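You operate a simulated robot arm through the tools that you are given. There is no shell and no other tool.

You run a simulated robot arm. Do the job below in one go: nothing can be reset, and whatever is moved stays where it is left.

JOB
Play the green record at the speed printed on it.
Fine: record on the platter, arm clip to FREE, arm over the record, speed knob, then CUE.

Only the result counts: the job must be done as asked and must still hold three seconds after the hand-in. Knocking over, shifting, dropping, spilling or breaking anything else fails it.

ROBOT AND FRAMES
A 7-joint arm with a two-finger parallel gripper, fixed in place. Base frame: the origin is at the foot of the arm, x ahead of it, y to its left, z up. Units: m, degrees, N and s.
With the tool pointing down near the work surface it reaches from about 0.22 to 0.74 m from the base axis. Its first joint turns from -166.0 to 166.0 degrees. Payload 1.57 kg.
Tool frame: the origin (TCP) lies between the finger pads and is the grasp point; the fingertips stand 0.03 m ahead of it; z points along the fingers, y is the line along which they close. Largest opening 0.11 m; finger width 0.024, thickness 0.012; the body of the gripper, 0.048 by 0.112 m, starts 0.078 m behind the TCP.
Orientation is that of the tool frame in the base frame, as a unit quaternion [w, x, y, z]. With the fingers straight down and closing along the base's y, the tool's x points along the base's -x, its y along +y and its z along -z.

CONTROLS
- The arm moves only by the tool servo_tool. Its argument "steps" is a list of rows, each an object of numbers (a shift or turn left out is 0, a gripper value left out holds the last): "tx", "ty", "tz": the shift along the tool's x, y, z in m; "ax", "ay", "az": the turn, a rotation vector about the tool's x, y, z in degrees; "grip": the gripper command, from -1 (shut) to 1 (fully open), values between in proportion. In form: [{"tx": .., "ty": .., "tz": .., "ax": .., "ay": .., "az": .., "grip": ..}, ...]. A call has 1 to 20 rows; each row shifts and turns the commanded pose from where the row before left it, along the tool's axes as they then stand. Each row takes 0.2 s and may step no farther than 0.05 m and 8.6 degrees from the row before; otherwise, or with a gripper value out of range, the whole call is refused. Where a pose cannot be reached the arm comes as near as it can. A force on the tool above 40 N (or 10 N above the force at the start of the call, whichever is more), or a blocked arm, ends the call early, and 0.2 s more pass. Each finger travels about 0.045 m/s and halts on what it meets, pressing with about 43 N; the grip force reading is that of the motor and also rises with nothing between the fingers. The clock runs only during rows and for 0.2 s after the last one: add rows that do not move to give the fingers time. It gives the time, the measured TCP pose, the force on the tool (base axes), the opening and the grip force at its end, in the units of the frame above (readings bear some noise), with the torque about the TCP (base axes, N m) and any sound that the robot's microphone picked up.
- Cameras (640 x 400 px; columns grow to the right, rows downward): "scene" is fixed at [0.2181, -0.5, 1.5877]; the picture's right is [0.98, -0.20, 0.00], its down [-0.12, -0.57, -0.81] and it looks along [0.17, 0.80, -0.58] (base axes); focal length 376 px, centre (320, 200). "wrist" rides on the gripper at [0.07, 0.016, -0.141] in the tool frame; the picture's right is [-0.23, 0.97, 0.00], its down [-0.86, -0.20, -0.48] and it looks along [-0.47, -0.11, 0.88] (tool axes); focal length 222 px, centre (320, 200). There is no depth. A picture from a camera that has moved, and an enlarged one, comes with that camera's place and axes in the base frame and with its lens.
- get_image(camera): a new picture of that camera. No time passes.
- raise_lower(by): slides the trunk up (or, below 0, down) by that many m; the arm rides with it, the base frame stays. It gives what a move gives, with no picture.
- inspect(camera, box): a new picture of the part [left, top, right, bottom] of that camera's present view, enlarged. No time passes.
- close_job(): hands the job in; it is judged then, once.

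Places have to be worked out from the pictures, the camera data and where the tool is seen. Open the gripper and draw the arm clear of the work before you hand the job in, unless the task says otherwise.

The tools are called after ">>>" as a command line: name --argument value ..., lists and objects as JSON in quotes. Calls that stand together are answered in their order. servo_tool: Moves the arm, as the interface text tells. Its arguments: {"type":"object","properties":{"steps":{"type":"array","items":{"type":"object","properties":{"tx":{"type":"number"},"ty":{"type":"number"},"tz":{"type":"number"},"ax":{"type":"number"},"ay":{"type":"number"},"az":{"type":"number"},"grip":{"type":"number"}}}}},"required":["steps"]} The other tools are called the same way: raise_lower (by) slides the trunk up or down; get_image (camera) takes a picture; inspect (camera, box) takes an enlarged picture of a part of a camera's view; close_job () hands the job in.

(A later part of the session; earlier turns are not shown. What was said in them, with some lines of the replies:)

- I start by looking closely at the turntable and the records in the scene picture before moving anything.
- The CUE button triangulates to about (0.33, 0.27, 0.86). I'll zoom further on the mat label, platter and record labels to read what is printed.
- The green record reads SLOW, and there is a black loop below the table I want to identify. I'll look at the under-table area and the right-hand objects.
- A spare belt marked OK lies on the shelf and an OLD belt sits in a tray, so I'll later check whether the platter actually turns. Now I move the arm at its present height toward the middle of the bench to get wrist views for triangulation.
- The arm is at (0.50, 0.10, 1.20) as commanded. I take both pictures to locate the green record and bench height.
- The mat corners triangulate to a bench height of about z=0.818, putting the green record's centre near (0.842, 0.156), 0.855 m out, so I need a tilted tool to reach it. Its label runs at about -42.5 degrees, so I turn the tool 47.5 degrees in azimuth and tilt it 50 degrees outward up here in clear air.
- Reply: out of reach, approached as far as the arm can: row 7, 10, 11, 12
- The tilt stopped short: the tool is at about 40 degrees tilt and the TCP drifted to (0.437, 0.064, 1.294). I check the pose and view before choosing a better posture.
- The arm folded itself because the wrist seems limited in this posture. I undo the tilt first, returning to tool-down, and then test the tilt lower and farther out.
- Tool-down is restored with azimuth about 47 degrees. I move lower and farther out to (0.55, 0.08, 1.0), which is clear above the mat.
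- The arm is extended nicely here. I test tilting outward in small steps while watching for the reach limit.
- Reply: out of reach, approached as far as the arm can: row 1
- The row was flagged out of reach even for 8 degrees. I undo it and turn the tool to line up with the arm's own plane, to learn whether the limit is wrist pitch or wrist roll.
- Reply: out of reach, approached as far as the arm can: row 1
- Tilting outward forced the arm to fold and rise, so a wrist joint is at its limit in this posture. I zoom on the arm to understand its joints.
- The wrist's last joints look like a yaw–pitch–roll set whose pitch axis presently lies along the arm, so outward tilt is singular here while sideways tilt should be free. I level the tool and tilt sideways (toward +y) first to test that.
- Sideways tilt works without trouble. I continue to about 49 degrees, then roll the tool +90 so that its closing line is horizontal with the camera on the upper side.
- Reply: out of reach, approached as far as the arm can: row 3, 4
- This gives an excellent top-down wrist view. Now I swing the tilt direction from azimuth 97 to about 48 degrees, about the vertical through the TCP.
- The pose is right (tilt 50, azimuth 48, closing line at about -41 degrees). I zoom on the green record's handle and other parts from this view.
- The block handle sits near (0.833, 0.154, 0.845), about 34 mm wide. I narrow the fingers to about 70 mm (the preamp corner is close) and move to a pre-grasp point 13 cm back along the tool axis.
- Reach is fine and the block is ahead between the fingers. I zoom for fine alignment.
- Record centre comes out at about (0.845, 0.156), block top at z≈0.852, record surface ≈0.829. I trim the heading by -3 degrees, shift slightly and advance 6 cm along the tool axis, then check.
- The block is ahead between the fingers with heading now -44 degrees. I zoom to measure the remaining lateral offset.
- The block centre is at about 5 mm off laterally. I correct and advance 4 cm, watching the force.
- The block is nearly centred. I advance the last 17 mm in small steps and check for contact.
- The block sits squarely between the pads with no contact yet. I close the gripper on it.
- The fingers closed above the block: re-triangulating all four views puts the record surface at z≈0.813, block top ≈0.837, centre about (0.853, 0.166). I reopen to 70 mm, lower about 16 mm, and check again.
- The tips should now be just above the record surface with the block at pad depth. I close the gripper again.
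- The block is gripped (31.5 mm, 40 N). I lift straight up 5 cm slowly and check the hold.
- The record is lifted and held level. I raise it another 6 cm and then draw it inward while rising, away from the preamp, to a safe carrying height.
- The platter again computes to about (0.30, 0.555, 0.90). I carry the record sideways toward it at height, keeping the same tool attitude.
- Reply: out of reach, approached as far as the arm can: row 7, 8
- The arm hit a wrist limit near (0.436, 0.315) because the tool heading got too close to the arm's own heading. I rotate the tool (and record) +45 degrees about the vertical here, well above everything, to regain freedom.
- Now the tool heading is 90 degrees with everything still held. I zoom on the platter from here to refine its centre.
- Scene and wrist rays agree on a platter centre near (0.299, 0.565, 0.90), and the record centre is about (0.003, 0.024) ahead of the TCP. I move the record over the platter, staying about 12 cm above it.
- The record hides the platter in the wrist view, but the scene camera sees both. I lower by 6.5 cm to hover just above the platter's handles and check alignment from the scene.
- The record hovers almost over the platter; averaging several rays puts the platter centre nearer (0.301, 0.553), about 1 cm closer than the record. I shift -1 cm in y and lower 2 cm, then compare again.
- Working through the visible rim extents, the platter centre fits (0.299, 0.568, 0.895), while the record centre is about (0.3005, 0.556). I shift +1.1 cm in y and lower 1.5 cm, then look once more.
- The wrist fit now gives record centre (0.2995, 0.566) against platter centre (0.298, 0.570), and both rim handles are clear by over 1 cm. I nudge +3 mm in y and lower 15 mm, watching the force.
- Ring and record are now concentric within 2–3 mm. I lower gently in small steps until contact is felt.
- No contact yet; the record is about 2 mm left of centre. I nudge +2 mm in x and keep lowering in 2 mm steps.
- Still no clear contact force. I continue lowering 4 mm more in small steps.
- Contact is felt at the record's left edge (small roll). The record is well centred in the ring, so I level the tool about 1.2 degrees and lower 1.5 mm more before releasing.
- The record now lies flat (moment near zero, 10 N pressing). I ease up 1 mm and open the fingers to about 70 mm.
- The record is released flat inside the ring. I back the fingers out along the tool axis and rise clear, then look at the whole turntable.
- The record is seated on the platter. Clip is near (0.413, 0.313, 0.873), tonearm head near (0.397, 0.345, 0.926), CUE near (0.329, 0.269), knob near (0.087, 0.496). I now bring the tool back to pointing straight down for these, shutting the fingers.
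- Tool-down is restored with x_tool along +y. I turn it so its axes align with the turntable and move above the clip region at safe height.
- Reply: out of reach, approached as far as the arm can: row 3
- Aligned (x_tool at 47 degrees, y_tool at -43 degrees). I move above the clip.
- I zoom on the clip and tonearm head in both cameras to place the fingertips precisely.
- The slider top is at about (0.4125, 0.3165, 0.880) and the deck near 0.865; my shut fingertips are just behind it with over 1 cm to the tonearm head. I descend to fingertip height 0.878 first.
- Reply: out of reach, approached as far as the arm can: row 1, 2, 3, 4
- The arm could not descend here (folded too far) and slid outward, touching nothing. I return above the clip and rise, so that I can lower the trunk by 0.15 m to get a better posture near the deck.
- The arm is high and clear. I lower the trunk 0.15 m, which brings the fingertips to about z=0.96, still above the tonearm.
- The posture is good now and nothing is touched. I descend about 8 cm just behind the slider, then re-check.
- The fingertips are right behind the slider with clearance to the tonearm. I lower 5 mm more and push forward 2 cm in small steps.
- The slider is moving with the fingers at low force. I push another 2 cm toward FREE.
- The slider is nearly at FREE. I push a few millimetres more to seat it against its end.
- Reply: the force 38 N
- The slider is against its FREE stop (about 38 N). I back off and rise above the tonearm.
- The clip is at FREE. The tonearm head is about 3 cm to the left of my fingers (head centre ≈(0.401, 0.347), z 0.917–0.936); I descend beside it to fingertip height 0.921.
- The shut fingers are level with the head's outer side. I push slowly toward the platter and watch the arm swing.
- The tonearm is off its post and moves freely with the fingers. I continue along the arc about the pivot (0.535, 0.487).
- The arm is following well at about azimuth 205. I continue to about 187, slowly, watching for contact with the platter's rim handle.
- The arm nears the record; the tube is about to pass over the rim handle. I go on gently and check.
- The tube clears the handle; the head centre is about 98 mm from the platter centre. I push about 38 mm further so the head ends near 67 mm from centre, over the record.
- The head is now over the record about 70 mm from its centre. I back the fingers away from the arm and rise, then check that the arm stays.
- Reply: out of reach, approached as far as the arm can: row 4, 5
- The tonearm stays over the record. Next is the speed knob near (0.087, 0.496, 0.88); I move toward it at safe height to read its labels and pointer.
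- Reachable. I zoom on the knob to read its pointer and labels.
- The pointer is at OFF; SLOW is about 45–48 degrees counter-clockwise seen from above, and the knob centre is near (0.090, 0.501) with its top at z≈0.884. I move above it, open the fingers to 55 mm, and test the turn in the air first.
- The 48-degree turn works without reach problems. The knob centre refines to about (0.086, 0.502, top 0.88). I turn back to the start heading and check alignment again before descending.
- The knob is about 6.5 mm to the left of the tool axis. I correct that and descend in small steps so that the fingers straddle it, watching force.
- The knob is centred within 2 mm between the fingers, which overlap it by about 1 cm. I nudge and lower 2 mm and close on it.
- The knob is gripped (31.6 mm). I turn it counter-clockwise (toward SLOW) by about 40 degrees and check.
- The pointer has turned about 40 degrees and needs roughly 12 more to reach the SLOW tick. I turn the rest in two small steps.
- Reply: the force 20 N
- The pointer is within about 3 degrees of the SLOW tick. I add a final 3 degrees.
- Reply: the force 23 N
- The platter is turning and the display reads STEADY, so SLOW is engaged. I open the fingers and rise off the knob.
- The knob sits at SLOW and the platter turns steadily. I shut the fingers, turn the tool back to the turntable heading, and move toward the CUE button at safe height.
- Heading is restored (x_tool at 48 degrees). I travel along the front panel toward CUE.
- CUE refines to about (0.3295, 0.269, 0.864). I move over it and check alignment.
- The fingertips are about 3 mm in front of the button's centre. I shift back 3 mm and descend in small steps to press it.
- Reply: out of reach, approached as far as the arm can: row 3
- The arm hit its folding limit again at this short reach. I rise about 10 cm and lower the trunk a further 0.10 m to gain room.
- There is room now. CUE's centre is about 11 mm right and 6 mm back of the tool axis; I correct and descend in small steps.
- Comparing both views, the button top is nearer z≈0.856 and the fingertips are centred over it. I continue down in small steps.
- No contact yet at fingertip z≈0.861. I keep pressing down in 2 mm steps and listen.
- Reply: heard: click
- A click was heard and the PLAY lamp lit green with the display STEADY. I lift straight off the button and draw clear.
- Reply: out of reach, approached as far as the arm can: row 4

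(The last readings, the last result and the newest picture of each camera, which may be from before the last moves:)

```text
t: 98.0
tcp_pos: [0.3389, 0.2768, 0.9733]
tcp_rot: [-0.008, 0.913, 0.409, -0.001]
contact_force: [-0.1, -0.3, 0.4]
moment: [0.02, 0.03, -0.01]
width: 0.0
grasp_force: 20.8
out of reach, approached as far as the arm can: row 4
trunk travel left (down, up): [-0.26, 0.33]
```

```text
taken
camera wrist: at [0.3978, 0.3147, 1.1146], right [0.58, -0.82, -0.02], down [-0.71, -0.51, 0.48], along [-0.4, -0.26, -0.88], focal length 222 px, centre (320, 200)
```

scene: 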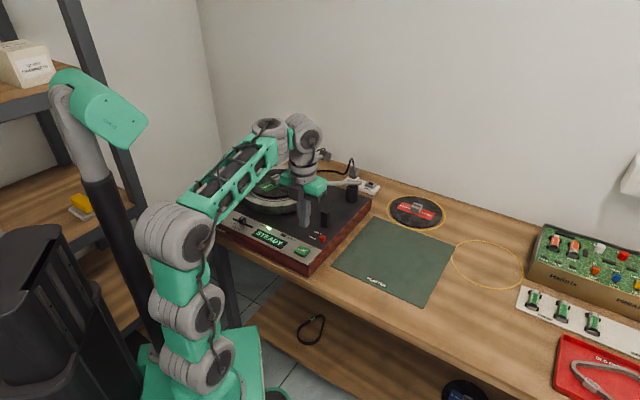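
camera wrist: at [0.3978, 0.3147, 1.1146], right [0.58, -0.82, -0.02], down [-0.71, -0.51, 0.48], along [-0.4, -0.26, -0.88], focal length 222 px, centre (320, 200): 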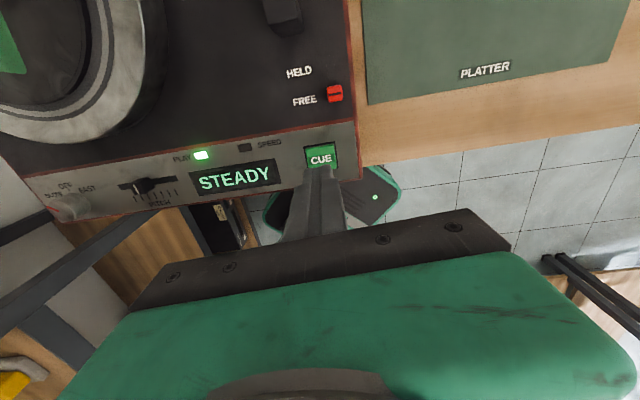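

PLAY stays lit. I raise the trunk 0.24 m, which lifts the whole arm straight up and clear of the turntable.

>>> raise_lower --by 0.24

>>> get_image --camera "scene"

```text
t: 100.5
tcp_pos: [0.3384, 0.2761, 1.2126]
tcp_rot: [-0.008, 0.912, 0.41, 0.0]
contact_force: [-0.5, 0.0, -0.1]
moment: [0.04, -0.02, 0.03]
width: 0.0
grasp_force: 21.5
trunk travel left (down, up): [-0.5, 0.09]
```

```text
taken
```

scene: 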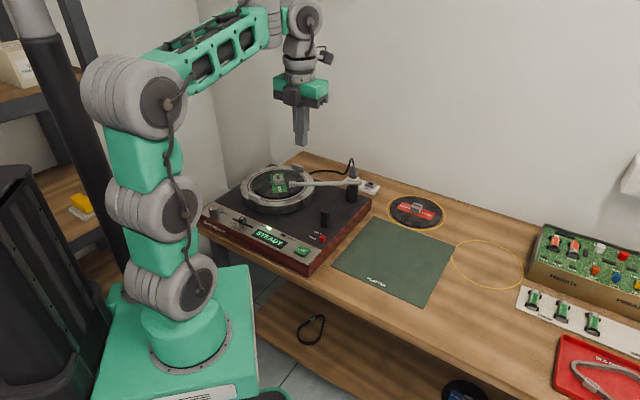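

The arm is well clear above. I open the gripper, move slightly back toward the base, and inspect the turntable's final state.

>>> servo_tool --steps '[{"tx": -0.02, "grip": 1}, {"tx": -0.02}, {}, {}, {}, {}, {}]'

>>> inspect --camera "scene" --box '[190, 150, 390, 280]'

>>> get_image --camera "wrist"

```text
t: 102.1
tcp_pos: [0.3127, 0.2462, 1.2134]
tcp_rot: [-0.009, 0.912, 0.41, 0.0]
contact_force: [-0.5, -0.1, 1.9]
moment: [0.02, -0.02, 0.02]
width: 0.1096
grasp_force: 0.1
trunk travel left (down, up): [-0.5, 0.09]
```

```text
3.08 times, centred on (290, 215) of scene
camera zoom: at [0.2181, -0.5, 1.5877], right [0.98, -0.2, 0.0], down [-0.12, -0.57, -0.81], along [0.17, 0.8, -0.58], focal length 1157 px, centre (412, 154)
```

zoom: 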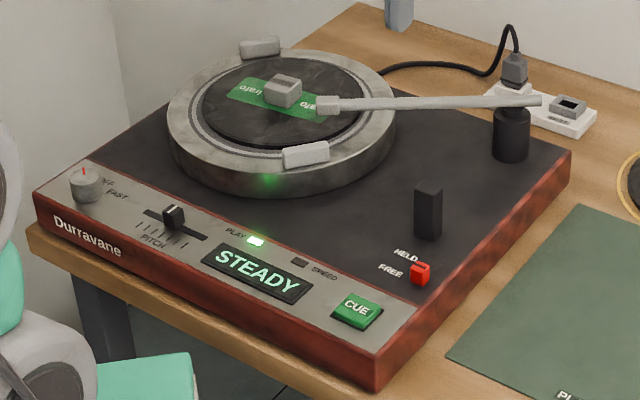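

```text
taken
camera wrist: at [0.3719, 0.2858, 1.3552], right [0.58, -0.82, -0.02], down [-0.71, -0.51, 0.48], along [-0.4, -0.26, -0.88], focal length 222 px, centre (320, 200)
```

wrist: 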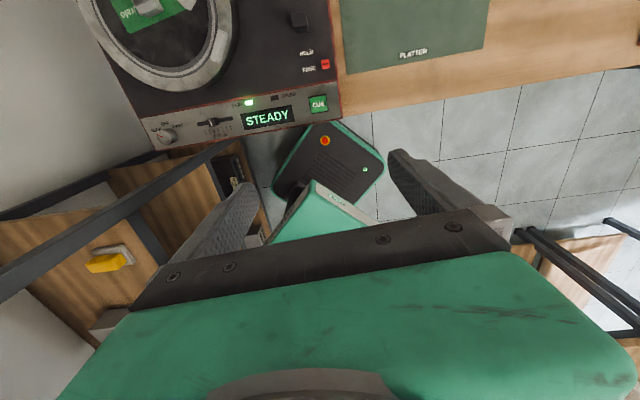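

PLAY is lit, the display is STEADY, the platter turns, and the arm is over the record. I wait about two seconds to confirm it holds before handing in.

>>> servo_tool --steps '[{}, {}, {}, {}, {}, {}, {}, {}, {}, {}, {}, {}]'

>>> inspect --camera "scene" --box '[190, 150, 390, 280]'

>>> get_image --camera "scene"

```text
t: 104.7
tcp_pos: [0.3127, 0.2475, 1.2138]
tcp_rot: [-0.008, 0.912, 0.409, 0.0]
contact_force: [0.3, 0.8, 0.0]
moment: [-0.01, -0.04, -0.02]
width: 0.1101
grasp_force: 0.0
trunk travel left (down, up): [-0.5, 0.09]
```

```text
3.08 times, centred on (290, 215) of scene
camera zoom: at [0.2181, -0.5, 1.5877], right [0.98, -0.2, 0.0], down [-0.12, -0.57, -0.81], along [0.17, 0.8, -0.58], focal length 1157 px, centre (412, 154)
```

zoom: 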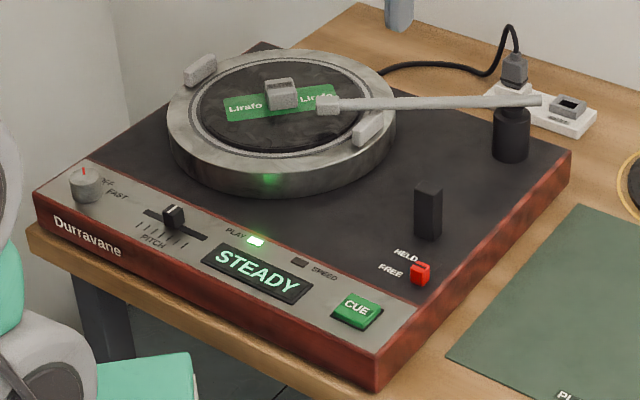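

```text
taken
```

scene: 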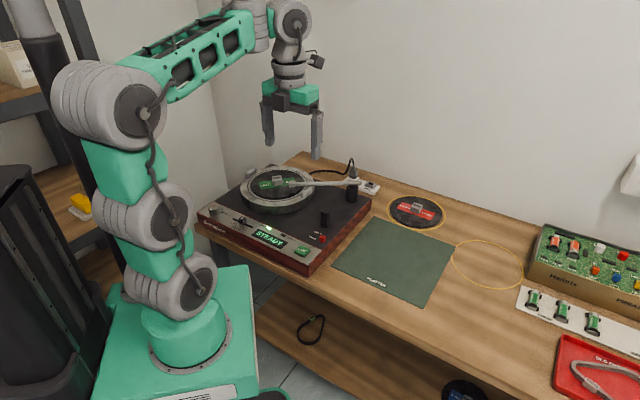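

The record keeps turning at SLOW with PLAY lit, STEADY shown, the clip at FREE and the arm over the record. Everything else is in place and the gripper is open and clear, so I hand in.

>>> close_job

```text
The job is handed in.
```

The green record is playing at SLOW, the speed printed on it, and the job is handed in. I have no verdict back from the judging yet.

At my last check before handing in:
- **Playback:** the PLAY lamp was lit green, the display read STEADY, and the platter was turning.
- **Record:** it lies flat on the platter, centred to within a few millimetres.
- **Tonearm:** the clip is at FREE, and the arm's head is over the record, about 70 mm from its centre.
- **CUE:** I pressed it once and heard it click.

I waited just over two seconds and it all held. Nothing else on the bench appeared moved in the final picture. The gripper is open and well clear above the turntable.
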